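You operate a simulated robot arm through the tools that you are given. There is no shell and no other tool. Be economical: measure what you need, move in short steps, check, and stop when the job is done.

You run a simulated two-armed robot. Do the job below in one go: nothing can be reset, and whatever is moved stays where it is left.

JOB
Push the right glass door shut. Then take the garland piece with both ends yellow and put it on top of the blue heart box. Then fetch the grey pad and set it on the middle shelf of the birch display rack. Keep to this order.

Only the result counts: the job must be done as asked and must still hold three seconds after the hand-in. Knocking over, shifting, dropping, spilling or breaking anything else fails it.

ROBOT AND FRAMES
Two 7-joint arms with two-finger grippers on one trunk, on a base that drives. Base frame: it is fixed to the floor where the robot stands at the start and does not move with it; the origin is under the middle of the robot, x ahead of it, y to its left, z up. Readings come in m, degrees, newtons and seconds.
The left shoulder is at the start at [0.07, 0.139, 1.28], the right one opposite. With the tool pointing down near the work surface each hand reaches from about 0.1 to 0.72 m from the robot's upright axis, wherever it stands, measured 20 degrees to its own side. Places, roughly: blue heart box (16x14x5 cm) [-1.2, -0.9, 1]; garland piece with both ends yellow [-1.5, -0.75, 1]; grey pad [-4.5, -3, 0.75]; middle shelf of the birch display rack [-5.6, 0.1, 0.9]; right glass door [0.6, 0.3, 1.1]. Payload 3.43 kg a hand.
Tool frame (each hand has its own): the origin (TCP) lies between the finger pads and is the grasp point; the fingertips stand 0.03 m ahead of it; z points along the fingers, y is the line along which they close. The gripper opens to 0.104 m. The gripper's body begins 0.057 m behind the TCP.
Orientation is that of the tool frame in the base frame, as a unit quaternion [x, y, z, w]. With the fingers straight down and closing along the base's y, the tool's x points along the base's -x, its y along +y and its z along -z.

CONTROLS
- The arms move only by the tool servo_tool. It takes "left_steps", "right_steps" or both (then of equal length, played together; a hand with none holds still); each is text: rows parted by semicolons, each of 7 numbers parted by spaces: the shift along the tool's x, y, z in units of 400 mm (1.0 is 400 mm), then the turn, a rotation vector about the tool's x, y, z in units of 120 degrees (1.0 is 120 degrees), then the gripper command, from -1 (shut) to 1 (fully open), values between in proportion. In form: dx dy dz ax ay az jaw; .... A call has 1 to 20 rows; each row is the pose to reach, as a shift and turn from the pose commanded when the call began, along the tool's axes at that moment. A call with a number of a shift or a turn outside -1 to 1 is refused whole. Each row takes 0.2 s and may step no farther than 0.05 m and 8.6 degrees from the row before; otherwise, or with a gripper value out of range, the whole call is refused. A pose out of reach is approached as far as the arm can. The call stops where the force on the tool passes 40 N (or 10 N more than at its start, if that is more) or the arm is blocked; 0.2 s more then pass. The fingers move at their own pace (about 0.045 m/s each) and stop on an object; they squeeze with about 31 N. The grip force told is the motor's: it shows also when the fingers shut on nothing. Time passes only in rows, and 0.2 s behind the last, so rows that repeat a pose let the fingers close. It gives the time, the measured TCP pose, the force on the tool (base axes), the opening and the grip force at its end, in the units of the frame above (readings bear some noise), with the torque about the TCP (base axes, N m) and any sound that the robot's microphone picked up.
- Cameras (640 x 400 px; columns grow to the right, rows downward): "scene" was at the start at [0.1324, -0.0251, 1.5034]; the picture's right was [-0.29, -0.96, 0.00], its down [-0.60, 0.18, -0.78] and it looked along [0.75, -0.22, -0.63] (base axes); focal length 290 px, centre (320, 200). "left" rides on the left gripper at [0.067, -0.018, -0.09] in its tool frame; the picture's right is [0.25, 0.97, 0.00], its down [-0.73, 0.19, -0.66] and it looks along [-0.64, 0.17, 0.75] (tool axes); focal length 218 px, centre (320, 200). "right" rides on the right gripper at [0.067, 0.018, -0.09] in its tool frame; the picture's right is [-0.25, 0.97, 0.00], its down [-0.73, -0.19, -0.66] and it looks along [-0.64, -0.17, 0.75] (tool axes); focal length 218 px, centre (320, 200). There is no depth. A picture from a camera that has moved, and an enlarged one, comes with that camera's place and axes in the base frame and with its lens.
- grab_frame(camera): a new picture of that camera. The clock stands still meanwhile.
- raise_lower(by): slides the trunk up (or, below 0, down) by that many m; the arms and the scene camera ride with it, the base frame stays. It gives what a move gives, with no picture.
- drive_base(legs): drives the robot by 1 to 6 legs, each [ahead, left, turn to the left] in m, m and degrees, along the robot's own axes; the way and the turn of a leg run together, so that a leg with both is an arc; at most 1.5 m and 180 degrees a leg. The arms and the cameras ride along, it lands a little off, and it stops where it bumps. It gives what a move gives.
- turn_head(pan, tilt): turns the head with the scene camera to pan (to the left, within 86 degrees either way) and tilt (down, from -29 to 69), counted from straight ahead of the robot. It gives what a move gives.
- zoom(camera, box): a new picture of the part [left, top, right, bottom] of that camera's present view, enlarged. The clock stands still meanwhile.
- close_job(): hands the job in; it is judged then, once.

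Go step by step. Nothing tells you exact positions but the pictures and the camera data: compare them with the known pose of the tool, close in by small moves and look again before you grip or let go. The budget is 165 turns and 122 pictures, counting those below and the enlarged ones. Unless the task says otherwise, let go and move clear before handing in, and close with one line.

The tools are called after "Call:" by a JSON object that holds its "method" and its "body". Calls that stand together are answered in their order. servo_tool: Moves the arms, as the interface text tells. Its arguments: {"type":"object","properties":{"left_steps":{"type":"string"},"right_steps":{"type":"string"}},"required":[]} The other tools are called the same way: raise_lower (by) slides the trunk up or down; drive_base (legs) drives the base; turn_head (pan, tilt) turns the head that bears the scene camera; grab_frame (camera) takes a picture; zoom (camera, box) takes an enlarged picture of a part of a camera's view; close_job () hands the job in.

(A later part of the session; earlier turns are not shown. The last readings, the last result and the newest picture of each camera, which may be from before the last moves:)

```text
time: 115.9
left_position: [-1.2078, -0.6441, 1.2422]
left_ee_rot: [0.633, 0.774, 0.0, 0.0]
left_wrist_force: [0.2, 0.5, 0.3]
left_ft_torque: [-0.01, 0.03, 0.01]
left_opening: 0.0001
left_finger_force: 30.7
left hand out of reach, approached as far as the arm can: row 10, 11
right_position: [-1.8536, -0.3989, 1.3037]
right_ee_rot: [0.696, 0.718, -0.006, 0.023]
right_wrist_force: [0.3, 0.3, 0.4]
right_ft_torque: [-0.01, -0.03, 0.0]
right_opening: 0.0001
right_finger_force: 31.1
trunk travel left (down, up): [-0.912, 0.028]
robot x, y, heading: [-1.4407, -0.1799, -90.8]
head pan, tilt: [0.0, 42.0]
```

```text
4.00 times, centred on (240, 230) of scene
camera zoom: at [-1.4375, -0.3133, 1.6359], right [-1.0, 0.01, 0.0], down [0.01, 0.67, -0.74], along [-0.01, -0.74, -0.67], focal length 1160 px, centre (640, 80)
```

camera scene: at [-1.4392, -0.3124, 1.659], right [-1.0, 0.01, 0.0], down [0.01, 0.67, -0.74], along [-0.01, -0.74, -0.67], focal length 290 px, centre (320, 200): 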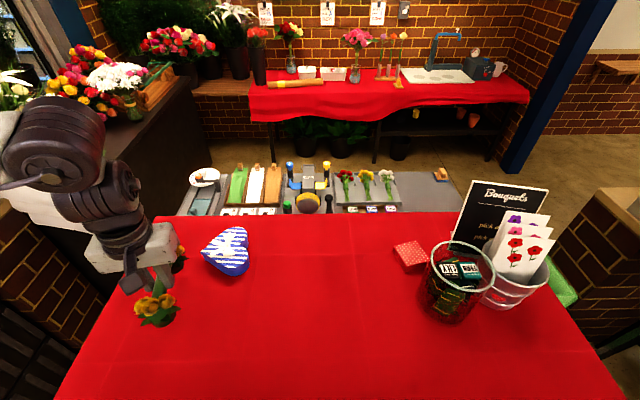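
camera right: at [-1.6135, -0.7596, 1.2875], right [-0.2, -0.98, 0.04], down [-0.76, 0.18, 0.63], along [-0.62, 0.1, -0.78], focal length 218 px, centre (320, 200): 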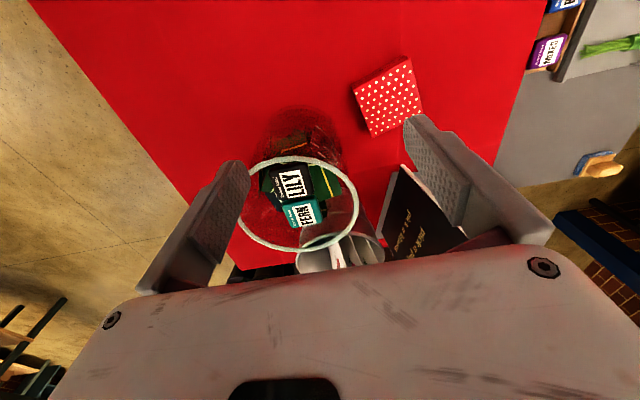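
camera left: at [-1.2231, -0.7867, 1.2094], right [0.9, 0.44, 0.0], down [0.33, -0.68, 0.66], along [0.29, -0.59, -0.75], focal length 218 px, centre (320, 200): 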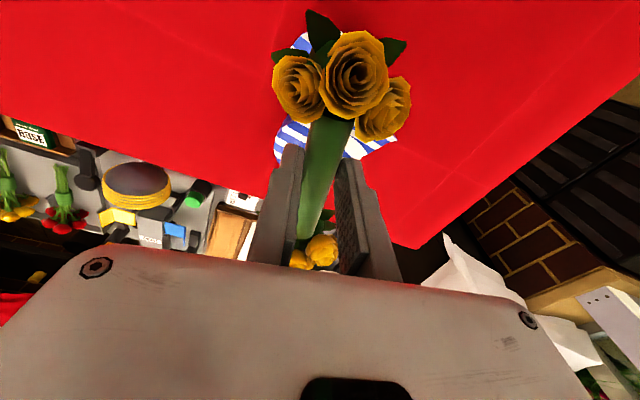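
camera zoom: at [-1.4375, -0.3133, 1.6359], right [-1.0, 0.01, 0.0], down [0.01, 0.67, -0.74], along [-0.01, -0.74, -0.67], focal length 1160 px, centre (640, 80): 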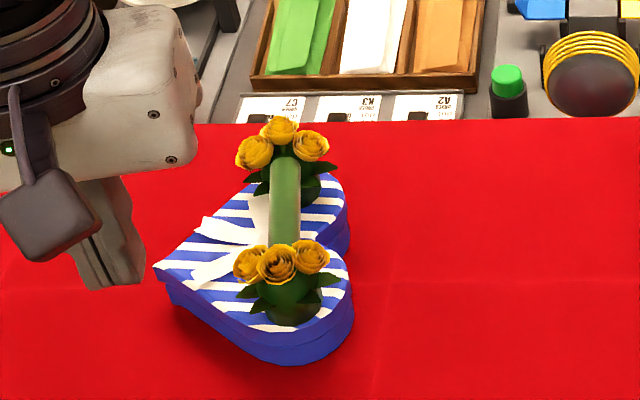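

The garland stands nicely on the box. Next is the grey pad near [-4.5, -3, 0.75]: I'll back away, turn to -x, and look at the route.

Call:
{"method": "drive_base", "body": {"legs": [[-0.5, 0, 0], [0, 0, -89]]}}

Call:
{"method": "turn_head", "body": {"pan": 0, "tilt": 12}}

Call:
{"method": "grab_frame", "body": {"camera": "scene"}}

Call:
{"method": "turn_head", "body": {"pan": 45, "tilt": 15}}

Call:
{"method": "grab_frame", "body": {"camera": "scene"}}

```text
time: 122.5
left_position: [-1.8858, 0.0541, 1.2405]
left_ee_rot: [0.991, 0.131, 0.0, 0.001]
left_wrist_force: [-0.5, 0.2, -0.5]
left_ft_torque: [0.01, 0.01, 0.01]
left_opening: 0.0
left_finger_force: 31.2
right_position: [-1.6784, 0.7155, 1.3039]
right_ee_rot: [0.999, 0.046, -0.02, 0.012]
right_wrist_force: [-0.2, 0.3, 0.7]
right_ft_torque: [-0.01, -0.01, 0.0]
right_opening: 0.0002
right_finger_force: 30.8
trunk travel left (down, up): [-0.912, 0.028]
robot x, y, heading: [-1.4335, 0.3117, -177.1]
head pan, tilt: [0.0, 42.0]
```

```text
time: 123.4
left_position: [-1.8846, 0.0558, 1.2418]
left_ee_rot: [0.991, 0.13, -0.001, 0.002]
left_wrist_force: [-0.4, -0.4, 0.4]
left_ft_torque: [-0.01, 0.01, 0.02]
left_opening: 0.0001
left_finger_force: 31.2
right_position: [-1.678, 0.7162, 1.3038]
right_ee_rot: [0.999, 0.047, -0.02, 0.012]
right_wrist_force: [-0.4, 0.3, 0.0]
right_ft_torque: [0.0, 0.01, -0.01]
right_opening: 0.0
right_finger_force: 31.2
trunk travel left (down, up): [-0.912, 0.028]
robot x, y, heading: [-1.435, 0.3134, -176.7]
head pan, tilt: [0.0, 12.0]
```

```text
68 pictures are left
camera scene: at [-1.5776, 0.3048, 1.683], right [-0.05, 1.0, 0.0], down [0.21, 0.01, -0.98], along [-0.98, -0.05, -0.21], focal length 290 px, centre (320, 200)
```

scene: 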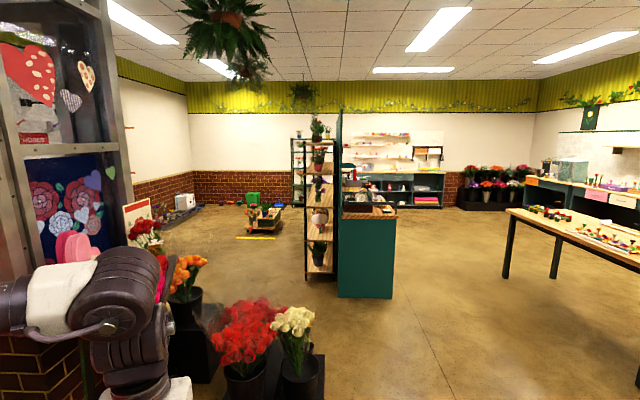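

```text
time: 124.5
left_position: [-1.8853, 0.0549, 1.242]
left_ee_rot: [0.991, 0.131, -0.001, 0.002]
left_wrist_force: [0.3, 0.4, -0.1]
left_ft_torque: [0.01, 0.0, -0.01]
left_opening: 0.0
left_finger_force: 31.3
right_position: [-1.6784, 0.7158, 1.3036]
right_ee_rot: [0.999, 0.046, -0.02, 0.013]
right_wrist_force: [0.1, -1.0, -0.1]
right_ft_torque: [0.05, 0.0, 0.0]
right_opening: 0.0
right_finger_force: 31.3
trunk travel left (down, up): [-0.912, 0.028]
robot x, y, heading: [-1.4325, 0.3129, -177.2]
head pan, tilt: [45.0, 15.0]
```

```text
67 pictures are left
camera scene: at [-1.5472, 0.2401, 1.6782], right [-0.74, 0.67, 0.0], down [0.17, 0.19, -0.97], along [-0.65, -0.72, -0.26], focal length 290 px, centre (320, 200)
```

scene: 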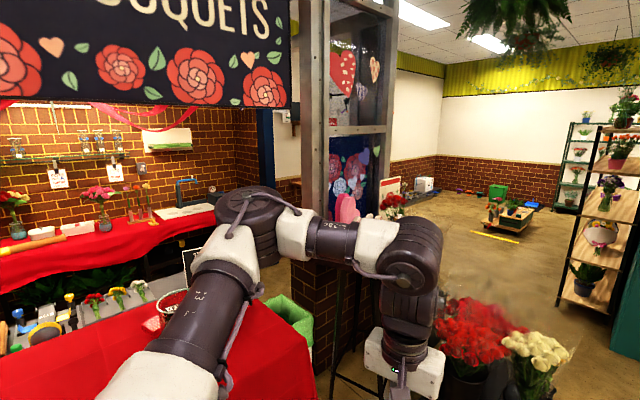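

The birch ladder rack stands ahead at roughly x -5 to -5.6; flower pots on a podium are at about [-3.4, -0.4]. The pad must be behind the column on the left, so I'll drive along y about 0.45 to x about -4 and look left.

Call:
{"method": "drive_base", "body": {"legs": [[0, 0, -3], [1.3, -0.2, 0], [1.2, 0, 0]]}}

Call:
{"method": "turn_head", "body": {"pan": 80, "tilt": 18}}

Call:
{"method": "grab_frame", "body": {"camera": "scene"}}

Call:
{"method": "turn_head", "body": {"pan": 15, "tilt": 25}}

Call:
{"method": "grab_frame", "body": {"camera": "scene"}}

```text
time: 130.9
left_position: [-3.0837, 0.2235, 1.2414]
left_ee_rot: [0.988, 0.153, -0.001, 0.001]
left_wrist_force: [0.1, 1.0, -0.3]
left_ft_torque: [-0.01, -0.02, 0.0]
left_opening: 0.0002
left_finger_force: 31.1
right_position: [-2.9086, 0.8932, 1.3039]
right_ee_rot: [0.997, 0.07, -0.02, 0.014]
right_wrist_force: [0.6, 0.9, 0.2]
right_ft_torque: [-0.03, 0.01, 0.01]
right_opening: 0.0
right_finger_force: 30.5
trunk travel left (down, up): [-0.912, 0.028]
robot x, y, heading: [-2.6456, 0.5049, -174.2]
head pan, tilt: [45.0, 15.0]
stopped in leg 2: the robot was blocked; the commanded pose is now the measured one
```

```text
time: 131.9
left_position: [-3.0859, 0.2226, 1.2418]
left_ee_rot: [0.988, 0.153, 0.001, 0.001]
left_wrist_force: [0.1, -0.3, -0.6]
left_ft_torque: [-0.05, 0.01, 0.02]
left_opening: 0.0001
left_finger_force: 31.0
right_position: [-2.9098, 0.8912, 1.3032]
right_ee_rot: [0.997, 0.07, -0.02, 0.014]
right_wrist_force: [0.5, 0.3, -0.4]
right_ft_torque: [0.0, 0.01, 0.0]
right_opening: 0.0001
right_finger_force: 31.0
trunk travel left (down, up): [-0.912, 0.028]
robot x, y, heading: [-2.6464, 0.4969, -174.4]
head pan, tilt: [80.0, 18.0]
```

```text
66 pictures are left
camera scene: at [-2.7051, 0.4018, 1.6733], right [-1.0, 0.08, 0.0], down [0.02, 0.31, -0.95], along [-0.07, -0.95, -0.31], focal length 290 px, centre (320, 200)
```

scene: 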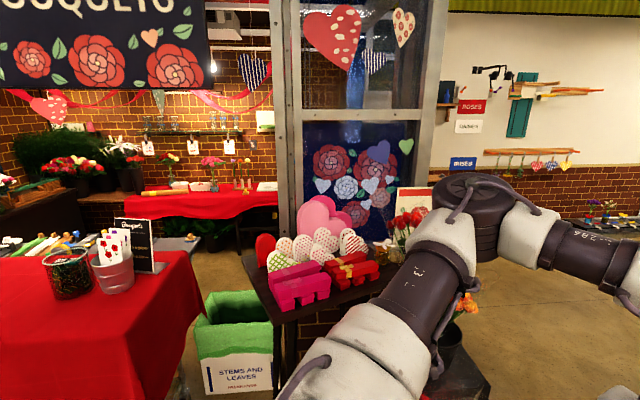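

```text
time: 133.2
left_position: [-3.0852, 0.2222, 1.2414]
left_ee_rot: [0.988, 0.154, 0.0, 0.0]
left_wrist_force: [0.0, -0.3, -0.2]
left_ft_torque: [0.0, 0.02, 0.01]
left_opening: 0.0
left_finger_force: 31.0
right_position: [-2.9095, 0.8916, 1.3037]
right_ee_rot: [0.997, 0.069, -0.02, 0.013]
right_wrist_force: [0.0, -0.4, 0.1]
right_ft_torque: [-0.02, 0.0, 0.03]
right_opening: 0.0001
right_finger_force: 30.8
trunk travel left (down, up): [-0.912, 0.028]
robot x, y, heading: [-2.6463, 0.4983, -174.4]
head pan, tilt: [15.0, 25.0]
```

```text
65 pictures are left
camera scene: at [-2.7837, 0.4627, 1.662], right [-0.35, 0.94, 0.0], down [0.4, 0.15, -0.91], along [-0.85, -0.32, -0.42], focal length 290 px, centre (320, 200)
```

scene: 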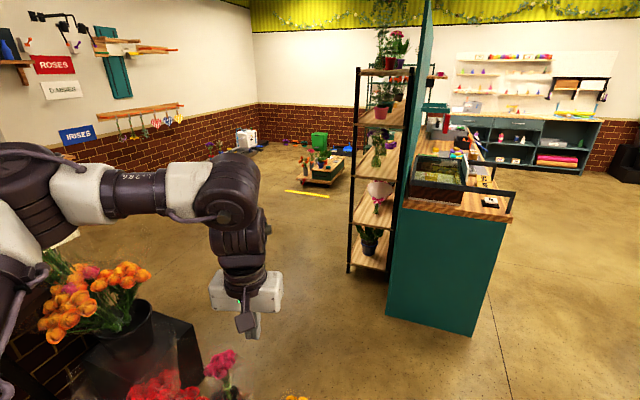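

The base touched the flower podium's corner on the left. I'll sidestep right to widen the clearance, and check the podium.

Call:
{"method": "drive_base", "body": {"legs": [[0, -0.3, 0], [0, 0, -5.6]]}}

Call:
{"method": "turn_head", "body": {"pan": 35, "tilt": 50}}

Call:
{"method": "grab_frame", "body": {"camera": "scene"}}

```text
time: 135.8
left_position: [-3.1395, 0.5641, 1.2398]
left_ee_rot: [0.995, 0.105, 0.001, 0.0]
left_wrist_force: [0.8, -0.8, -0.1]
left_ft_torque: [0.02, 0.01, -0.01]
left_opening: 0.0001
left_finger_force: 31.1
right_position: [-2.9002, 1.213, 1.3047]
right_ee_rot: [1.0, 0.021, -0.02, 0.012]
right_wrist_force: [0.2, 0.0, -0.1]
right_ft_torque: [0.05, 0.0, -0.01]
right_opening: 0.0004
right_finger_force: 30.9
trunk travel left (down, up): [-0.912, 0.028]
robot x, y, heading: [-2.6756, 0.7998, 180.2]
head pan, tilt: [15.0, 25.0]
```

```text
time: 136.7
left_position: [-3.1383, 0.5671, 1.2405]
left_ee_rot: [0.995, 0.104, 0.0, 0.002]
left_wrist_force: [0.6, -0.3, -1.0]
left_ft_torque: [0.0, -0.02, 0.01]
left_opening: 0.0
left_finger_force: 31.1
right_position: [-2.8991, 1.2147, 1.3052]
right_ee_rot: [0.999, 0.021, -0.02, 0.013]
right_wrist_force: [0.2, -0.3, 0.2]
right_ft_torque: [-0.01, -0.01, -0.03]
right_opening: 0.0004
right_finger_force: 30.7
trunk travel left (down, up): [-0.912, 0.028]
robot x, y, heading: [-2.6805, 0.7984, 179.8]
head pan, tilt: [35.0, 50.0]
```

```text
64 pictures are left
camera scene: at [-2.7902, 0.756, 1.6245], right [-0.57, 0.82, 0.0], down [0.63, 0.44, -0.64], along [-0.53, -0.37, -0.77], focal length 290 px, centre (320, 200)
```

scene: 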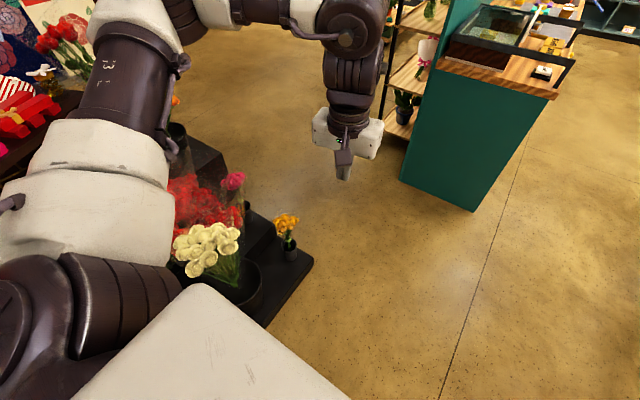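

Nothing fell. The podium corner is at about [-3.43, 0.25] and the teal counter end at x about -4.43; I'll pass between them at x about -3.85, facing -y.

Call:
{"method": "drive_base", "body": {"legs": [[1.17, 0, 0], [0, 0, 90]]}}

Call:
{"method": "turn_head", "body": {"pan": 0, "tilt": 25}}

Call:
{"method": "grab_frame", "body": {"camera": "scene"}}

```text
time: 146.4
left_position: [-3.6676, 0.3343, 1.2412]
left_ee_rot: [0.659, 0.752, 0.001, 0.0]
left_wrist_force: [0.4, -0.6, -0.3]
left_ft_torque: [0.0, 0.02, 0.01]
left_opening: 0.0
left_finger_force: 31.0
right_position: [-4.2949, 0.6247, 1.3034]
right_ee_rot: [0.72, 0.693, -0.006, 0.023]
right_wrist_force: [0.5, 0.6, -0.2]
right_ft_torque: [0.03, 0.01, -0.03]
right_opening: 0.0
right_finger_force: 30.8
trunk travel left (down, up): [-0.912, 0.028]
robot x, y, heading: [-3.8623, 0.8153, -94.6]
head pan, tilt: [35.0, 50.0]
```

```text
time: 147.4
left_position: [-3.668, 0.334, 1.2414]
left_ee_rot: [0.659, 0.752, 0.002, 0.0]
left_wrist_force: [-1.2, 0.7, 0.4]
left_ft_torque: [-0.03, 0.03, 0.02]
left_opening: 0.0003
left_finger_force: 31.0
right_position: [-4.296, 0.6251, 1.3047]
right_ee_rot: [0.72, 0.694, -0.006, 0.024]
right_wrist_force: [-0.1, -0.2, -0.4]
right_ft_torque: [0.05, 0.0, 0.02]
right_opening: 0.0001
right_finger_force: 31.5
trunk travel left (down, up): [-0.912, 0.028]
robot x, y, heading: [-3.8671, 0.8132, -94.5]
head pan, tilt: [0.0, 25.0]
```

```text
63 pictures are left
camera scene: at [-3.8751, 0.6725, 1.6619], right [-1.0, 0.08, 0.0], down [0.03, 0.42, -0.91], along [-0.07, -0.9, -0.42], focal length 290 px, centre (320, 200)
```

scene: 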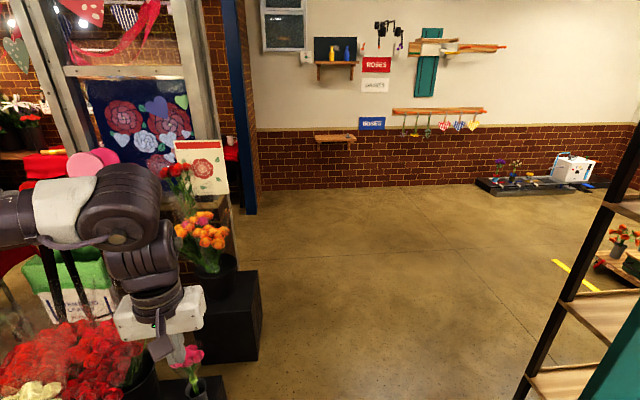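

The small wooden wall shelf at pixel (335, 137) matches the given place for the pad. I'll zoom in.

Call:
{"method": "zoom", "body": {"camera": "scene", "box": [300, 110, 380, 160]}}

Call:
{"method": "turn_head", "body": {"pan": -60, "tilt": 25}}

Call:
{"method": "grab_frame", "body": {"camera": "scene"}}

```text
8.00 times, centred on (340, 135) of scene
camera zoom: at [-3.8751, 0.6725, 1.6619], right [-1.0, 0.08, 0.0], down [0.03, 0.42, -0.91], along [-0.07, -0.9, -0.42], focal length 2320 px, centre (160, 720)
```

zoom: 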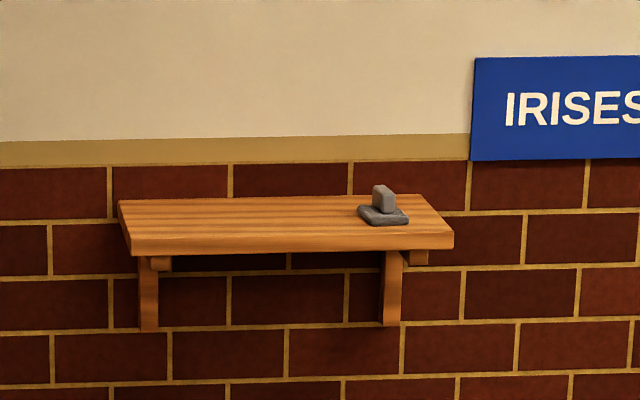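

```text
time: 148.8
left_position: [-3.667, 0.3349, 1.242]
left_ee_rot: [0.659, 0.752, 0.0, 0.0]
left_wrist_force: [-0.2, 0.2, -0.1]
left_ft_torque: [-0.01, 0.03, -0.03]
left_opening: 0.0
left_finger_force: 31.1
right_position: [-4.2952, 0.6264, 1.3029]
right_ee_rot: [0.72, 0.693, -0.007, 0.024]
right_wrist_force: [-0.2, -0.3, 1.2]
right_ft_torque: [0.01, -0.03, -0.01]
right_opening: 0.0
right_finger_force: 30.9
trunk travel left (down, up): [-0.912, 0.028]
robot x, y, heading: [-3.8635, 0.8131, -94.3]
head pan, tilt: [-60.0, 25.0]
```

```text
61 pictures are left
camera scene: at [-3.9511, 0.7247, 1.662], right [-0.43, 0.9, 0.0], down [0.38, 0.18, -0.91], along [-0.82, -0.39, -0.42], focal length 290 px, centre (320, 200)
```

scene: 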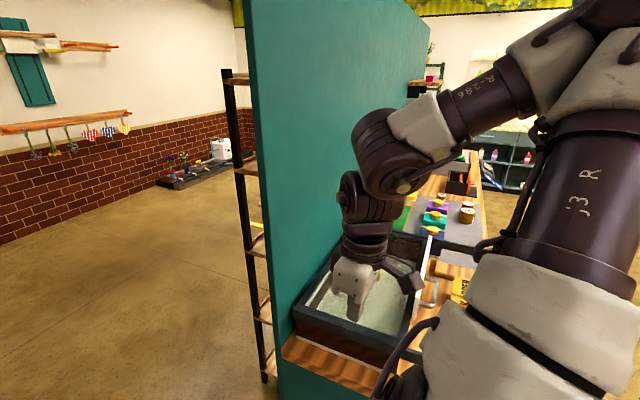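

The pad is a small grey slab with an upright grip, at the right end of a wall shelf near [-4.57, -3.2, 0.77]. I'll drive down the aisle towards it.

Call:
{"method": "drive_base", "body": {"legs": [[0, 0.07, 4.3], [1.4, 0, 0], [1.1, 0, 0]]}}

Call:
{"method": "turn_head", "body": {"pan": -25, "tilt": 30}}

Call:
{"method": "grab_frame", "body": {"camera": "scene"}}

```text
time: 154.9
left_position: [-3.5719, -0.8418, 1.2418]
left_ee_rot: [0.633, 0.774, -0.002, 0.0]
left_wrist_force: [1.2, 0.4, 0.8]
left_ft_torque: [0.0, 0.07, -0.01]
left_opening: 0.0003
left_finger_force: 31.3
right_position: [-4.218, -0.5932, 1.3062]
right_ee_rot: [0.696, 0.718, -0.009, 0.024]
right_wrist_force: [1.2, -0.1, 0.3]
right_ft_torque: [0.0, 0.05, 0.03]
right_opening: 0.0001
right_finger_force: 30.9
trunk travel left (down, up): [-0.912, 0.028]
robot x, y, heading: [-3.8066, -0.381, -90.6]
head pan, tilt: [-60.0, 25.0]
stopped in leg 2: the robot was blocked; the commanded pose is now the measured one
```

```text
time: 155.9
left_position: [-3.5801, -0.8484, 1.2417]
left_ee_rot: [0.633, 0.774, 0.001, 0.001]
left_wrist_force: [0.4, -0.6, -0.6]
left_ft_torque: [0.0, -0.01, 0.0]
left_opening: 0.0002
left_finger_force: 30.7
right_position: [-4.2251, -0.6006, 1.303]
right_ee_rot: [0.696, 0.718, -0.005, 0.024]
right_wrist_force: [-0.9, 0.5, 0.8]
right_ft_torque: [-0.01, -0.01, -0.01]
right_opening: 0.0001
right_finger_force: 30.7
trunk travel left (down, up): [-0.912, 0.028]
robot x, y, heading: [-3.8028, -0.3796, -90.7]
head pan, tilt: [-25.0, 30.0]
```

```text
60 pictures are left
camera scene: at [-3.8484, -0.5149, 1.6539], right [-0.9, 0.43, 0.0], down [0.22, 0.45, -0.87], along [-0.38, -0.78, -0.5], focal length 290 px, centre (320, 200)
```

scene: 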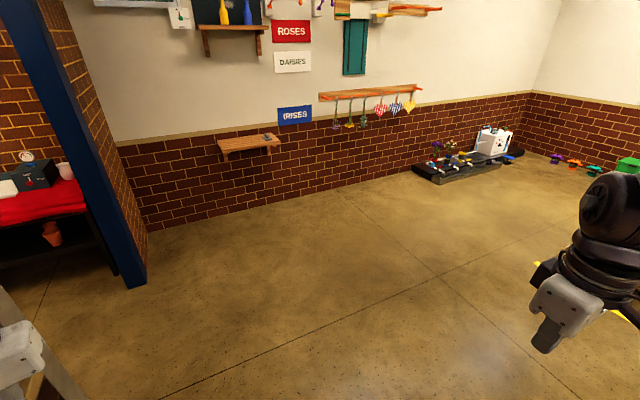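

Blocked again, probably by the black podium on the left. I'll look there before moving.

Call:
{"method": "turn_head", "body": {"pan": 40, "tilt": 50}}

Call:
{"method": "grab_frame", "body": {"camera": "scene"}}

Call:
{"method": "grab_frame", "body": {"camera": "left"}}

```text
time: 157.3
left_position: [-3.578, -0.8476, 1.2409]
left_ee_rot: [0.632, 0.775, 0.0, 0.002]
left_wrist_force: [0.0, 0.9, -0.7]
left_ft_torque: [0.03, -0.01, -0.01]
left_opening: 0.0001
left_finger_force: 31.1
right_position: [-4.224, -0.5994, 1.3042]
right_ee_rot: [0.696, 0.717, -0.006, 0.024]
right_wrist_force: [-0.1, 0.5, -0.2]
right_ft_torque: [0.02, -0.01, 0.03]
right_opening: 0.0
right_finger_force: 31.3
trunk travel left (down, up): [-0.912, 0.028]
robot x, y, heading: [-3.8066, -0.3825, -90.5]
head pan, tilt: [40.0, 50.0]
```

```text
59 pictures are left
camera scene: at [-3.7589, -0.492, 1.6245], right [-0.77, -0.63, 0.0], down [-0.48, 0.59, -0.64], along [0.41, -0.5, -0.77], focal length 290 px, centre (320, 200)
```

scene: 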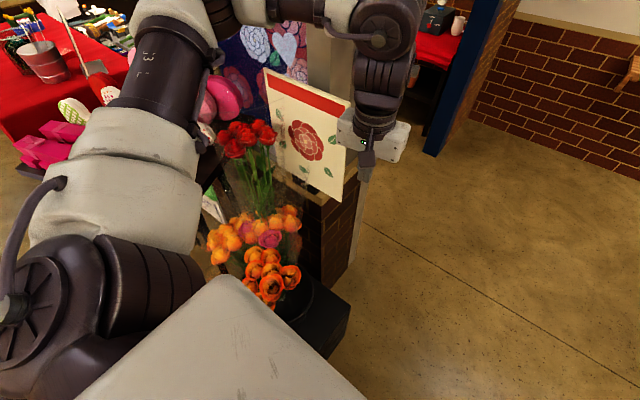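

```text
58 pictures are left
camera left: at [-3.6093, -0.7861, 1.3307], right [0.9, 0.44, 0.0], down [0.33, -0.68, 0.66], along [0.29, -0.59, -0.75], focal length 218 px, centre (320, 200)
```

left: 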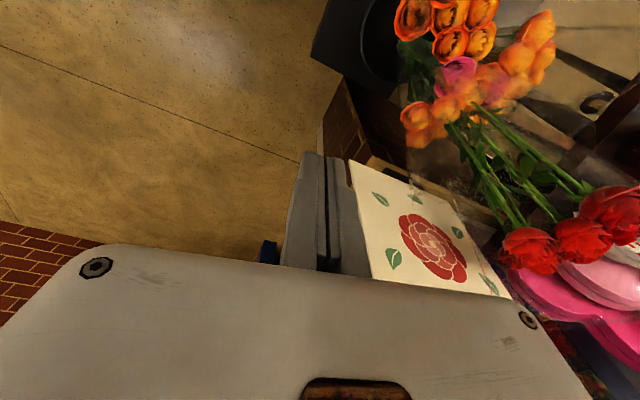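

The left hand is right beside the white rose sign on the low wall. I'll sidestep away to the right before going on, then check the sign.

Call:
{"method": "drive_base", "body": {"legs": [[0.0, -0.35, 0]]}}

Call:
{"method": "grab_frame", "body": {"camera": "scene"}}

```text
time: 159.6
left_position: [-3.9338, -0.8431, 1.2411]
left_ee_rot: [0.638, 0.77, 0.0, 0.0]
left_wrist_force: [0.8, 0.2, 0.2]
left_ft_torque: [0.01, 0.03, 0.02]
left_opening: 0.0001
left_finger_force: 31.1
right_position: [-4.578, -0.5888, 1.305]
right_ee_rot: [0.7, 0.714, -0.006, 0.023]
right_wrist_force: [0.3, 0.6, -0.2]
right_ft_torque: [0.04, 0.01, -0.01]
right_opening: 0.0002
right_finger_force: 31.5
trunk travel left (down, up): [-0.912, 0.028]
robot x, y, heading: [-4.1601, -0.3788, -91.2]
head pan, tilt: [40.0, 50.0]
```

```text
57 pictures are left
camera scene: at [-4.1103, -0.4863, 1.6244], right [-0.78, -0.63, 0.0], down [-0.48, 0.6, -0.64], along [0.4, -0.5, -0.77], focal length 290 px, centre (320, 200)
```

scene: 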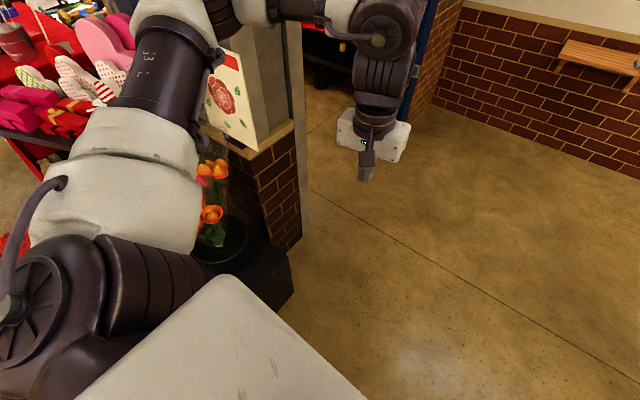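

The sign still stands in place. The way is open now, so I'll drive down toward the wall shelf.

Call:
{"method": "drive_base", "body": {"legs": [[1.4, -0.15, 1.2]]}}

Call:
{"method": "turn_head", "body": {"pan": -10, "tilt": 40}}

Call:
{"method": "grab_frame", "body": {"camera": "scene"}}

```text
time: 166.5
left_position: [-4.1011, -2.2074, 1.2412]
left_ee_rot: [0.631, 0.776, 0.0, 0.002]
left_wrist_force: [-0.2, -0.7, 0.2]
left_ft_torque: [-0.04, 0.0, -0.02]
left_opening: 0.0
left_finger_force: 30.9
right_position: [-4.7487, -1.963, 1.303]
right_ee_rot: [0.694, 0.719, -0.005, 0.025]
right_wrist_force: [-0.2, 0.1, 0.3]
right_ft_torque: [-0.04, -0.01, 0.01]
right_opening: 0.0001
right_finger_force: 31.3
trunk travel left (down, up): [-0.912, 0.028]
robot x, y, heading: [-4.3317, -1.7451, -90.4]
head pan, tilt: [40.0, 50.0]
```

```text
time: 167.7
left_position: [-4.1019, -2.2075, 1.2412]
left_ee_rot: [0.631, 0.776, 0.002, 0.001]
left_wrist_force: [0.0, 0.4, -0.1]
left_ft_torque: [-0.01, -0.01, 0.01]
left_opening: 0.0
left_finger_force: 30.8
right_position: [-4.7493, -1.9632, 1.3034]
right_ee_rot: [0.694, 0.719, -0.006, 0.024]
right_wrist_force: [0.1, 0.1, -0.5]
right_ft_torque: [0.01, 0.01, 0.02]
right_opening: 0.0
right_finger_force: 30.3
trunk travel left (down, up): [-0.912, 0.028]
robot x, y, heading: [-4.3304, -1.743, -90.5]
head pan, tilt: [-10.0, 40.0]
```

```text
56 pictures are left
camera scene: at [-4.3488, -1.8773, 1.6387], right [-0.98, 0.18, 0.0], down [0.12, 0.63, -0.77], along [-0.14, -0.75, -0.64], focal length 290 px, centre (320, 200)
```

scene: 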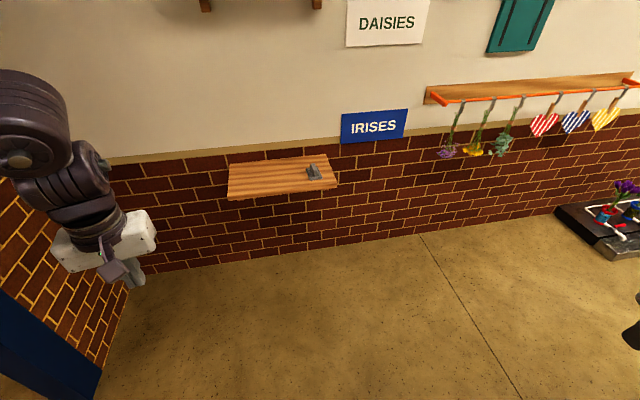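

The pad is at about [-4.55, -3.12, 0.77]; the wall is at y about -3.25. I'll zoom in for its shape.

Call:
{"method": "zoom", "body": {"camera": "scene", "box": [280, 145, 350, 205]}}

```text
6.67 times, centred on (315, 175) of scene
camera zoom: at [-4.3488, -1.8773, 1.6387], right [-0.98, 0.18, 0.0], down [0.12, 0.63, -0.77], along [-0.14, -0.75, -0.64], focal length 1933 px, centre (353, 367)
```

zoom: 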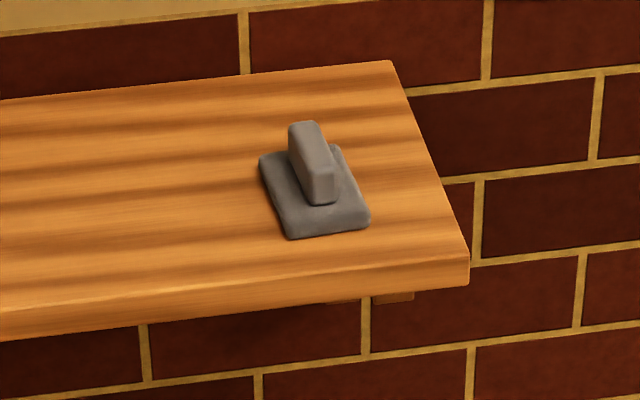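

The pad has a ridge grip (about 2 cm thick, along y), ideal for the right gripper with its natural yaw. I'll lower the trunk, open the right hand, and move in.

Call:
{"method": "raise_lower", "body": {"by": -0.33}}

Call:
{"method": "servo_tool", "body": {"left_steps": "0.06 0 0 0 0 0 -1;0.12 0 0 0 0 0 -1;0.18 0 0 0 0 0 -1;0.24 0 0 0 0 0 -1;0.3 0 0 0 0 0 -1", "right_steps": "0 0 0 0 0 0 -0.5;0 0 0 0 0 0 0;0 0 0 0 0 0 0.5;0 0 0 0 0 0 0.5;0 0 0 0 0 0 0.5"}}

Call:
{"method": "drive_base", "body": {"legs": [[0.68, 0, 0]]}}

Call:
{"method": "grab_frame", "body": {"camera": "right"}}

Call:
{"method": "grab_frame", "body": {"camera": "scene"}}

```text
time: 170.9
left_position: [-4.1031, -2.2078, 0.9116]
left_ee_rot: [0.632, 0.775, 0.001, 0.001]
left_wrist_force: [-0.1, -1.2, 0.8]
left_ft_torque: [0.02, 0.0, 0.01]
left_opening: 0.0
left_finger_force: 30.9
right_position: [-4.7489, -1.9629, 0.9735]
right_ee_rot: [0.694, 0.719, -0.004, 0.024]
right_wrist_force: [-0.1, -0.1, 0.3]
right_ft_torque: [-0.02, 0.02, -0.01]
right_opening: 0.0003
right_finger_force: 30.9
trunk travel left (down, up): [-0.582, 0.358]
robot x, y, heading: [-4.3315, -1.7464, -90.3]
head pan, tilt: [-10.0, 40.0]
```

```text
time: 172.1
left_position: [-4.0512, -2.1609, 0.9225]
left_ee_rot: [0.632, 0.775, -0.002, 0.0]
left_wrist_force: [0.1, 0.9, -0.1]
left_ft_torque: [-0.03, 0.03, -0.01]
left_opening: 0.0
left_finger_force: 30.9
left hand out of reach, approached as far as the arm can: row 1, 2, 3, 4, 5
right_position: [-4.7454, -1.9589, 0.9758]
right_ee_rot: [0.695, 0.719, -0.008, 0.025]
right_wrist_force: [0.6, 0.9, 1.1]
right_ft_torque: [0.0, 0.09, 0.01]
right_opening: 0.0778
right_finger_force: 0.0
trunk travel left (down, up): [-0.582, 0.358]
robot x, y, heading: [-4.3314, -1.7443, -90.5]
head pan, tilt: [-10.0, 40.0]
```

```text
time: 175.8
left_position: [-4.0576, -2.8354, 0.922]
left_ee_rot: [0.629, 0.777, 0.0, 0.0]
left_wrist_force: [-0.4, -0.4, -0.2]
left_ft_torque: [0.02, 0.0, -0.02]
left_opening: 0.0
left_finger_force: 30.7
right_position: [-4.751, -2.638, 0.9732]
right_ee_rot: [0.692, 0.721, -0.005, 0.025]
right_wrist_force: [0.4, -0.7, -0.4]
right_ft_torque: [0.01, 0.0, 0.01]
right_opening: 0.0783
right_finger_force: 0.0
trunk travel left (down, up): [-0.582, 0.358]
robot x, y, heading: [-4.3348, -2.4127, -90.2]
head pan, tilt: [-10.0, 40.0]
```

```text
54 pictures are left
camera right: at [-4.7409, -2.567, 1.0623], right [0.98, -0.21, 0.04], down [-0.18, -0.71, 0.68], along [-0.12, -0.67, -0.73], focal length 218 px, centre (320, 200)
```

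right: 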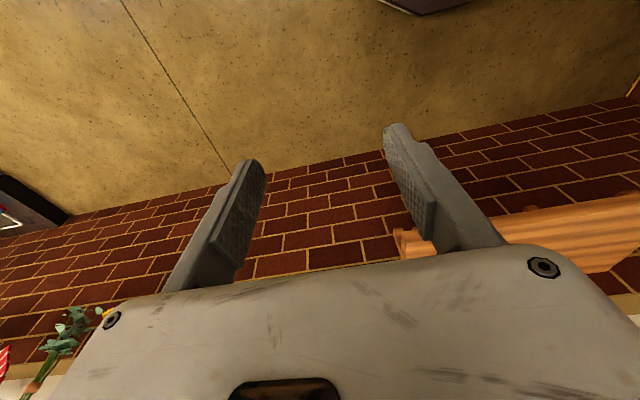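

```text
53 pictures are left
camera scene: at [-4.3519, -2.5503, 1.3087], right [-0.98, 0.18, 0.0], down [0.11, 0.63, -0.77], along [-0.14, -0.75, -0.64], focal length 290 px, centre (320, 200)
```

scene: 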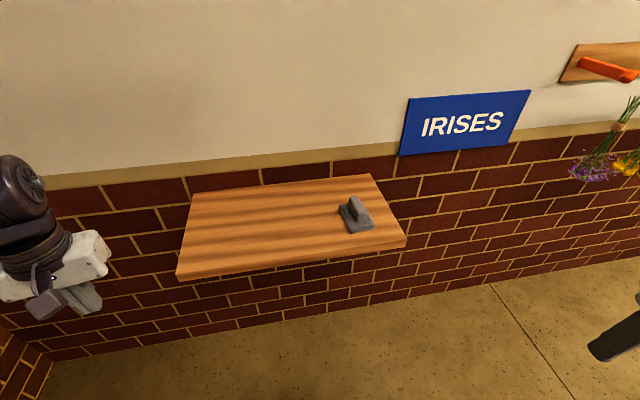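

Call:
{"method": "zoom", "body": {"camera": "scene", "box": [320, 180, 400, 250]}}

```text
5.71 times, centred on (360, 215) of scene
camera zoom: at [-4.3519, -2.5503, 1.3087], right [-0.98, 0.18, 0.0], down [0.11, 0.63, -0.77], along [-0.14, -0.75, -0.64], focal length 1657 px, centre (91, 114)
```

zoom: 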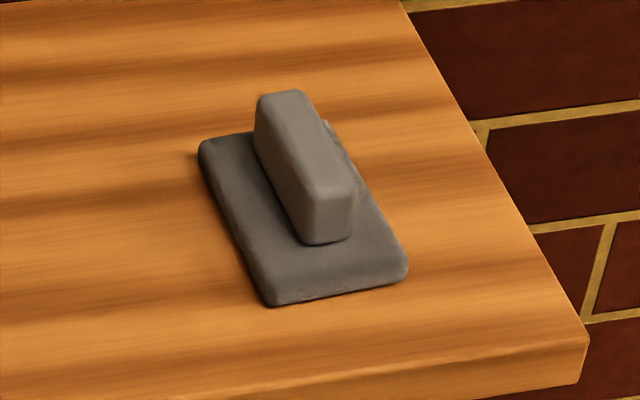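

Stereo from two head views puts the pad near [-4.534, -3.04], with its slab top around z 0.82 and the ridge top around 0.865. I'll bring the right hand to a hover short of it and view it with the wrist camera.

Call:
{"method": "servo_tool", "body": {"right_steps": "-0.08 0.05 -0.03 0.002 0.003 -0.003 1;-0.16 0.11 -0.06 0.004 0.006 -0.006 1;-0.24 0.16 -0.09 0.006 0.009 -0.009 1;-0.32 0.22 -0.12 0.009 0.012 -0.012 1;-0.4 0.27 -0.14 0.011 0.015 -0.015 1;-0.48 0.33 -0.14 0.0135 0.02 -0.02 1;-0.56 0.38 -0.14 0.0135 0.02 -0.02 1;-0.64 0.44 -0.14 0.0135 0.02 -0.02 1;-0.7 0.48 -0.14 0.0135 0.02 -0.02 1;-0.75 0.503 -0.14 0.0135 0.02 -0.02 1"}}

Call:
{"method": "grab_frame", "body": {"camera": "right"}}

Call:
{"method": "grab_frame", "body": {"camera": "scene"}}

```text
time: 178.0
left_position: [-4.0561, -2.8363, 0.9223]
left_ee_rot: [0.629, 0.777, 0.001, 0.0]
left_wrist_force: [-0.2, 0.2, 0.0]
left_ft_torque: [0.01, -0.03, 0.0]
left_opening: 0.0001
left_finger_force: 31.5
right_position: [-4.5619, -2.8935, 1.0325]
right_ee_rot: [0.677, 0.736, -0.001, 0.0]
right_wrist_force: [-0.1, -0.2, 0.3]
right_ft_torque: [0.01, 0.03, 0.03]
right_opening: 0.1039
right_finger_force: 0.1
right hand out of reach, approached as far as the arm can: row 9, 10
trunk travel left (down, up): [-0.582, 0.358]
robot x, y, heading: [-4.3341, -2.4154, -90.2]
head pan, tilt: [-10.0, 40.0]
```

```text
51 pictures are left
camera right: at [-4.5518, -2.8262, 1.1239], right [0.98, -0.17, 0.0], down [-0.13, -0.74, 0.66], along [-0.11, -0.65, -0.75], focal length 218 px, centre (320, 200)
```

right: 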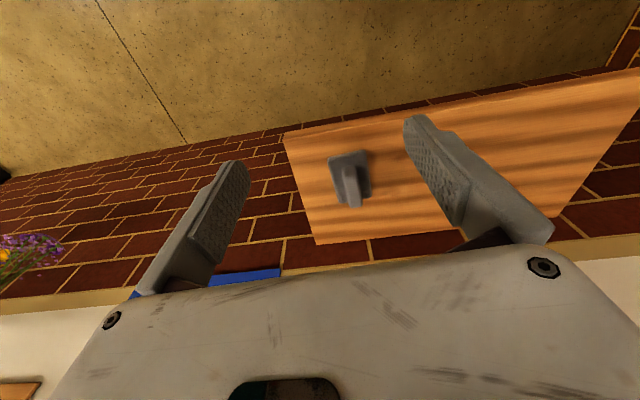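

```text
50 pictures are left
camera scene: at [-4.3517, -2.5502, 1.3087], right [-0.98, 0.18, 0.0], down [0.11, 0.63, -0.77], along [-0.14, -0.75, -0.64], focal length 290 px, centre (320, 200)
```

scene: 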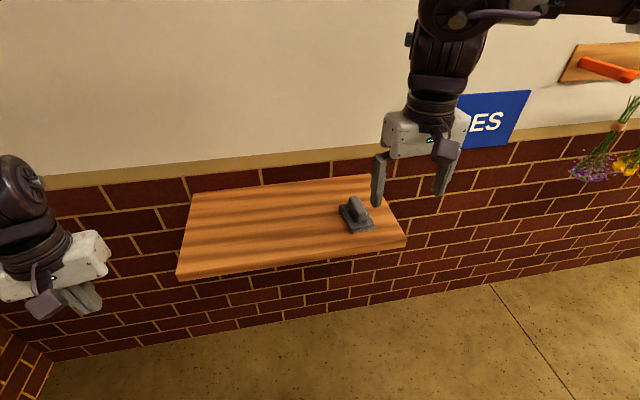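

Both cameras agree: pad centre at [-4.537, -3.048], slab top about z 0.81, ridge top about 0.85. I'll drive 7 cm closer and hover right over it.

Call:
{"method": "drive_base", "body": {"legs": [[0.07, 0, 0]]}}

Call:
{"method": "servo_tool", "body": {"right_steps": "-0.07 0.015 0.05 0 0 0 1;-0.14 0.03 0.1 0 0 0 1;-0.2 0.042 0.15 0 0 0 1;-0.222 0.042 0.2 0 0 0 1;-0.222 0.042 0.25 0 0 0 1"}}

Call:
{"method": "grab_frame", "body": {"camera": "right"}}

Call:
{"method": "zoom", "body": {"camera": "scene", "box": [290, 130, 470, 260]}}

```text
time: 179.0
left_position: [-4.0567, -2.9057, 0.9227]
left_ee_rot: [0.629, 0.777, 0.0, 0.001]
left_wrist_force: [0.4, 0.3, 0.1]
left_ft_torque: [-0.01, 0.0, 0.02]
left_opening: 0.0
left_finger_force: 31.0
right_position: [-4.5639, -2.9633, 1.0323]
right_ee_rot: [0.678, 0.735, -0.001, 0.002]
right_wrist_force: [-0.3, 0.0, -0.4]
right_ft_torque: [0.01, 0.0, -0.02]
right_opening: 0.1038
right_finger_force: 0.0
trunk travel left (down, up): [-0.582, 0.358]
robot x, y, heading: [-4.3365, -2.4865, -90.3]
head pan, tilt: [-10.0, 40.0]
```

```text
time: 180.2
left_position: [-4.0564, -2.9043, 0.9231]
left_ee_rot: [0.629, 0.777, 0.0, 0.002]
left_wrist_force: [0.0, -0.2, -0.5]
left_ft_torque: [0.02, 0.04, -0.02]
left_opening: 0.0
left_finger_force: 30.7
right_position: [-4.5688, -3.0177, 0.9288]
right_ee_rot: [0.678, 0.735, -0.001, 0.002]
right_wrist_force: [0.6, -0.7, 0.3]
right_ft_torque: [-0.01, 0.03, 0.02]
right_opening: 0.1041
right_finger_force: 0.1
right hand out of reach, approached as far as the arm can: row 1, 2, 3, 4, 5
trunk travel left (down, up): [-0.582, 0.358]
robot x, y, heading: [-4.3416, -2.4834, -90.2]
head pan, tilt: [-10.0, 40.0]
```

```text
49 pictures are left
camera right: at [-4.5588, -2.949, 1.0199], right [0.98, -0.17, 0.0], down [-0.13, -0.74, 0.66], along [-0.11, -0.65, -0.75], focal length 218 px, centre (320, 200)
```

right: 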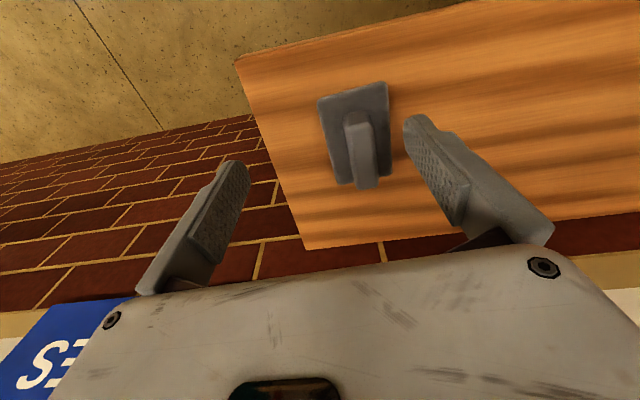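

```text
3.08 times, centred on (380, 195) of scene
camera zoom: at [-4.3519, -2.6181, 1.3088], right [-0.98, 0.18, 0.0], down [0.11, 0.63, -0.77], along [-0.14, -0.75, -0.64], focal length 892 px, centre (135, 215)
```

zoom: 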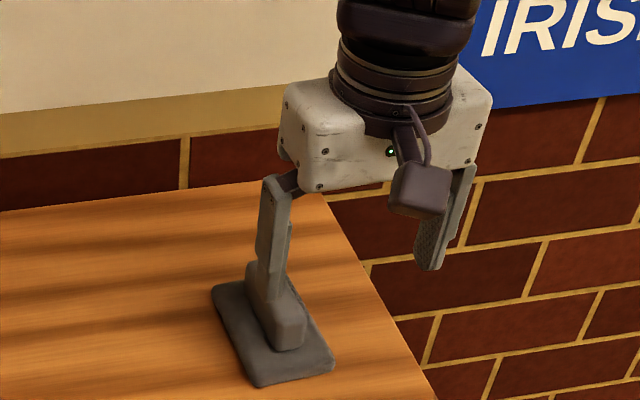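

The ridge is at (-4.539, -3.046); I need +3 cm in x and -3 cm in y. Reach is better with a higher shoulder, so I'll raise the trunk 0.2 and lower the hand again.

Call:
{"method": "raise_lower", "body": {"by": 0.2}}

Call:
{"method": "servo_tool", "body": {"right_steps": "-0.02 0.03 0.08 0 0 0 1;-0.05 0.05 0.16 0 0 0 1;-0.075 0.069 0.24 0 0 0 1;-0.075 0.069 0.32 0 0 0 1;-0.075 0.069 0.4 0 0 0 1;-0.075 0.069 0.48 0 0 0 1;-0.075 0.069 0.54 0 0 0 1;-0.075 0.069 0.54 0 0 0 1"}}

Call:
{"method": "grab_frame", "body": {"camera": "right"}}

```text
time: 182.4
left_position: [-4.0567, -2.9048, 1.1229]
left_ee_rot: [0.629, 0.777, 0.001, 0.001]
left_wrist_force: [0.0, 0.5, -0.1]
left_ft_torque: [0.0, 0.02, 0.01]
left_opening: 0.0002
left_finger_force: 31.3
right_position: [-4.5693, -3.0175, 1.1285]
right_ee_rot: [0.677, 0.736, -0.001, 0.002]
right_wrist_force: [-1.0, 0.2, 0.4]
right_ft_torque: [0.0, -0.02, 0.03]
right_opening: 0.104
right_finger_force: 0.1
trunk travel left (down, up): [-0.782, 0.158]
robot x, y, heading: [-4.3366, -2.4873, -90.0]
head pan, tilt: [-10.0, 40.0]
```

```text
time: 184.2
left_position: [-4.0563, -2.9045, 1.1225]
left_ee_rot: [0.63, 0.777, 0.001, 0.001]
left_wrist_force: [-1.1, 0.2, 0.7]
left_ft_torque: [-0.03, -0.01, 0.01]
left_opening: 0.0004
left_finger_force: 31.0
right_position: [-4.598, -2.9868, 0.9848]
right_ee_rot: [0.678, 0.735, 0.0, 0.003]
right_wrist_force: [-0.5, 0.3, -0.5]
right_ft_torque: [0.0, 0.04, -0.04]
right_opening: 0.1039
right_finger_force: 0.0
right hand out of reach, approached as far as the arm can: row 1, 2, 3, 4, 5, 6, 7, 8
trunk travel left (down, up): [-0.782, 0.158]
robot x, y, heading: [-4.3358, -2.485, -90.2]
head pan, tilt: [-10.0, 40.0]
```

```text
47 pictures are left
camera right: at [-4.5889, -2.9171, 1.0747], right [0.98, -0.17, 0.0], down [-0.13, -0.74, 0.66], along [-0.11, -0.65, -0.75], focal length 218 px, centre (320, 200)
```

right: 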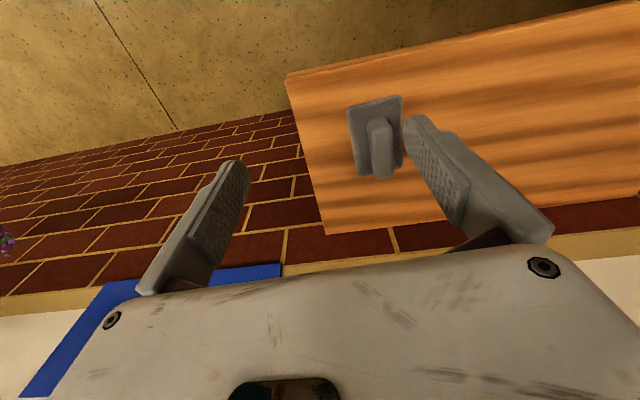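

That's worse: the right arm's posture is at a joint limit. The left arm reached well at just such a place, so I'll use it: retract the right hand, back off, shift right, and come in with the left.

Call:
{"method": "servo_tool", "body": {"right_steps": "0.1 -0.05 -0.05 0 0 0 1;0.2 -0.1 -0.1 0 0 0 1;0.3 -0.15 -0.15 0 0 0 0;0.4 -0.2 -0.2 0 0 0 -1;0.5 -0.25 -0.25 0 0 0 -1;0.6 -0.3 -0.3 0 0 0 -1;0.7 -0.3 -0.3 0 0 0 -1"}}

Call:
{"method": "drive_base", "body": {"legs": [[-0.25, 0, 0], [0, -0.44, 0]]}}

Call:
{"method": "turn_head", "body": {"pan": 15, "tilt": 40}}

Call:
{"method": "grab_frame", "body": {"camera": "scene"}}

```text
time: 185.8
left_position: [-4.0521, -2.9057, 1.12]
left_ee_rot: [0.629, 0.777, 0.0, 0.0]
left_wrist_force: [0.9, -0.3, -1.1]
left_ft_torque: [0.0, 0.09, 0.0]
left_opening: 0.0
left_finger_force: 31.4
right_position: [-4.7352, -2.7358, 1.0952]
right_ee_rot: [0.676, 0.736, 0.003, 0.0]
right_wrist_force: [0.2, 0.7, 0.2]
right_ft_torque: [0.02, 0.08, -0.01]
right_opening: 0.0002
right_finger_force: 2.4
right hand out of reach, approached as far as the arm can: row 7
trunk travel left (down, up): [-0.782, 0.158]
robot x, y, heading: [-4.334, -2.4827, -90.4]
head pan, tilt: [-10.0, 40.0]
```

```text
time: 189.9
left_position: [-4.5008, -2.6465, 1.1225]
left_ee_rot: [0.638, 0.77, 0.001, 0.001]
left_wrist_force: [1.3, 0.0, 0.5]
left_ft_torque: [-0.02, 0.04, 0.01]
left_opening: 0.0001
left_finger_force: 30.8
right_position: [-5.1798, -2.465, 1.0932]
right_ee_rot: [0.684, 0.729, 0.005, 0.003]
right_wrist_force: [1.1, 0.1, 0.6]
right_ft_torque: [0.01, 0.01, 0.02]
right_opening: 0.0
right_finger_force: 30.9
trunk travel left (down, up): [-0.782, 0.158]
robot x, y, heading: [-4.778, -2.2196, -91.3]
head pan, tilt: [-10.0, 40.0]
```

```text
time: 190.8
left_position: [-4.5014, -2.6449, 1.122]
left_ee_rot: [0.638, 0.77, 0.002, 0.002]
left_wrist_force: [0.3, -0.2, -0.1]
left_ft_torque: [0.01, -0.03, -0.01]
left_opening: 0.0
left_finger_force: 30.8
right_position: [-5.1812, -2.4642, 1.0938]
right_ee_rot: [0.684, 0.729, 0.005, 0.002]
right_wrist_force: [-0.9, 0.2, -0.3]
right_ft_torque: [0.02, 0.0, 0.03]
right_opening: 0.0
right_finger_force: 30.8
trunk travel left (down, up): [-0.782, 0.158]
robot x, y, heading: [-4.7734, -2.2181, -91.4]
head pan, tilt: [15.0, 40.0]
```

```text
46 pictures are left
camera scene: at [-4.7549, -2.3533, 1.5087], right [-0.97, -0.24, 0.0], down [-0.15, 0.62, -0.77], along [0.18, -0.74, -0.64], focal length 290 px, centre (320, 200)
```

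scene: 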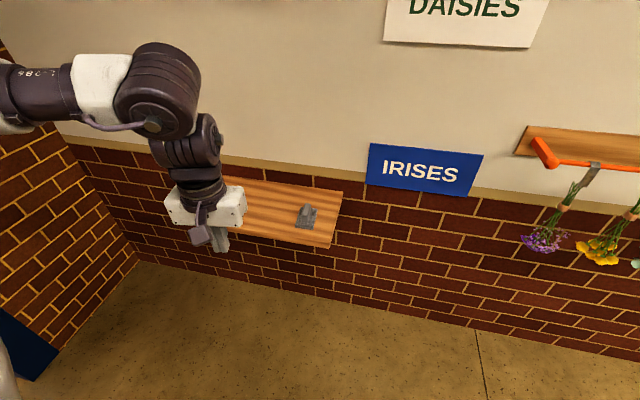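

I'll drive in 0.2 m and bring the open left hand over the pad.

Call:
{"method": "drive_base", "body": {"legs": [[0.2, 0, 0]]}}

Call:
{"method": "servo_tool", "body": {"left_steps": "-0.07 -0.025 0.06 0 0 0.01 -0.5;-0.14 -0.05 0.12 0 0 0.02 0;-0.21 -0.08 0.18 0 0 0.03 0.5;-0.28 -0.1 0.24 0 0 0.048 0.5;-0.35 -0.13 0.3 0 0 0.048 0.5;-0.42 -0.155 0.37 0 0 0.048 0.5;-0.48 -0.1775 0.42 0 0 0.048 0.5;-0.48 -0.1775 0.475 0 0 0.048 0.5"}}

Call:
{"method": "grab_frame", "body": {"camera": "left"}}

```text
time: 192.5
left_position: [-4.5077, -2.8529, 1.1237]
left_ee_rot: [0.638, 0.77, 0.0, 0.002]
left_wrist_force: [-0.1, 1.0, -1.0]
left_ft_torque: [-0.01, 0.03, 0.01]
left_opening: 0.0003
left_finger_force: 30.9
right_position: [-5.1869, -2.6701, 1.0941]
right_ee_rot: [0.684, 0.729, 0.005, 0.003]
right_wrist_force: [0.1, -0.8, 0.4]
right_ft_torque: [-0.02, 0.01, 0.03]
right_opening: 0.0002
right_finger_force: 30.5
trunk travel left (down, up): [-0.782, 0.158]
robot x, y, heading: [-4.7768, -2.4281, -91.4]
head pan, tilt: [15.0, 40.0]
```

```text
time: 194.3
left_position: [-4.5375, -3.0593, 0.9325]
left_ee_rot: [0.677, 0.736, 0.0, 0.0]
left_wrist_force: [0.1, 1.2, -0.2]
left_ft_torque: [-0.06, -0.03, 0.03]
left_opening: 0.0777
left_finger_force: 0.1
right_position: [-5.1849, -2.6731, 1.0943]
right_ee_rot: [0.684, 0.73, 0.004, 0.002]
right_wrist_force: [-0.6, 0.4, 0.0]
right_ft_torque: [0.01, 0.01, -0.02]
right_opening: 0.0
right_finger_force: 31.1
trunk travel left (down, up): [-0.782, 0.158]
robot x, y, heading: [-4.7769, -2.4275, -91.2]
head pan, tilt: [15.0, 40.0]
```

```text
45 pictures are left
camera left: at [-4.5619, -2.9955, 1.0219], right [0.94, 0.34, 0.0], down [0.25, -0.71, 0.66], along [0.22, -0.62, -0.75], focal length 218 px, centre (320, 200)
```

left: 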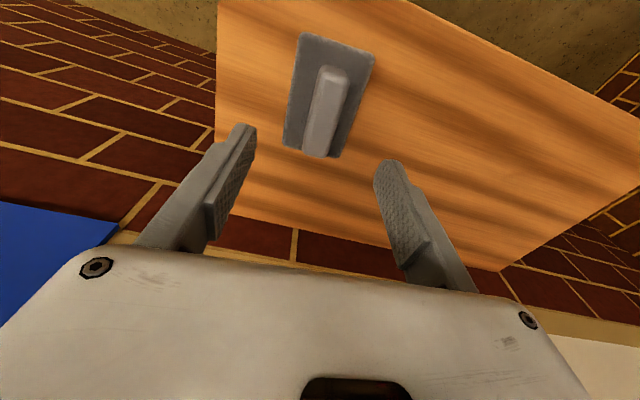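

The ridge is centred at (-4.538, -3.053), exactly beneath the fingers. I'll descend gently to z about 0.845 and close.

Call:
{"method": "servo_tool", "body": {"left_steps": "0.005 0 0.06 0 0 -0.01 0.5;0.01 0 0.12 0 0 -0.02 0.5;0.01 0 0.17 0 0 -0.02 0.5;0.01 0 0.2 0 0 -0.02 0.5;0.01 0 0.22 0 0 -0.02 0.5"}}

Call:
{"method": "grab_frame", "body": {"camera": "left"}}

Call:
{"method": "zoom", "body": {"camera": "scene", "box": [210, 100, 390, 240]}}

```text
time: 195.5
left_position: [-4.5384, -3.0527, 0.8437]
left_ee_rot: [0.66, 0.751, 0.002, 0.001]
left_wrist_force: [0.7, -1.0, 0.6]
left_ft_torque: [0.0, 0.02, 0.02]
left_opening: 0.078
left_finger_force: 0.0
right_position: [-5.1852, -2.6736, 1.0938]
right_ee_rot: [0.684, 0.73, 0.006, 0.001]
right_wrist_force: [0.7, 0.3, 1.1]
right_ft_torque: [0.03, -0.01, 0.01]
right_opening: 0.0003
right_finger_force: 31.6
trunk travel left (down, up): [-0.782, 0.158]
robot x, y, heading: [-4.7756, -2.4296, -91.1]
head pan, tilt: [15.0, 40.0]
```

```text
44 pictures are left
camera left: at [-4.5658, -2.9887, 0.9333], right [0.93, 0.38, 0.0], down [0.28, -0.7, 0.66], along [0.25, -0.61, -0.75], focal length 218 px, centre (320, 200)
```

left: 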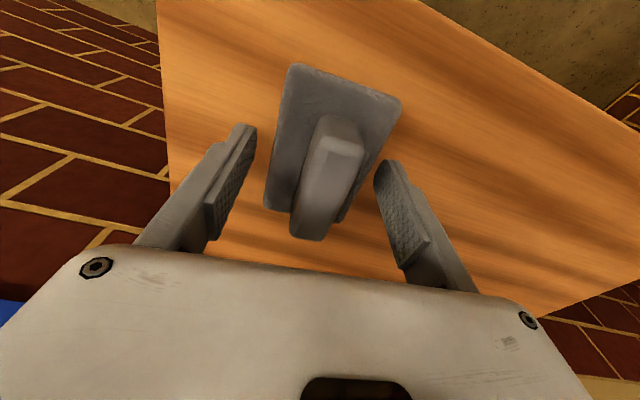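

```text
2.86 times, centred on (300, 170) of scene
camera zoom: at [-4.7594, -2.5625, 1.5086], right [-0.97, -0.24, 0.0], down [-0.15, 0.62, -0.77], along [0.18, -0.74, -0.64], focal length 828 px, centre (377, 286)
```

zoom: 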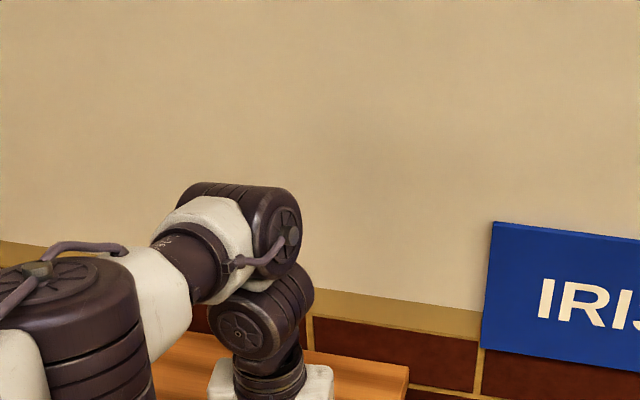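

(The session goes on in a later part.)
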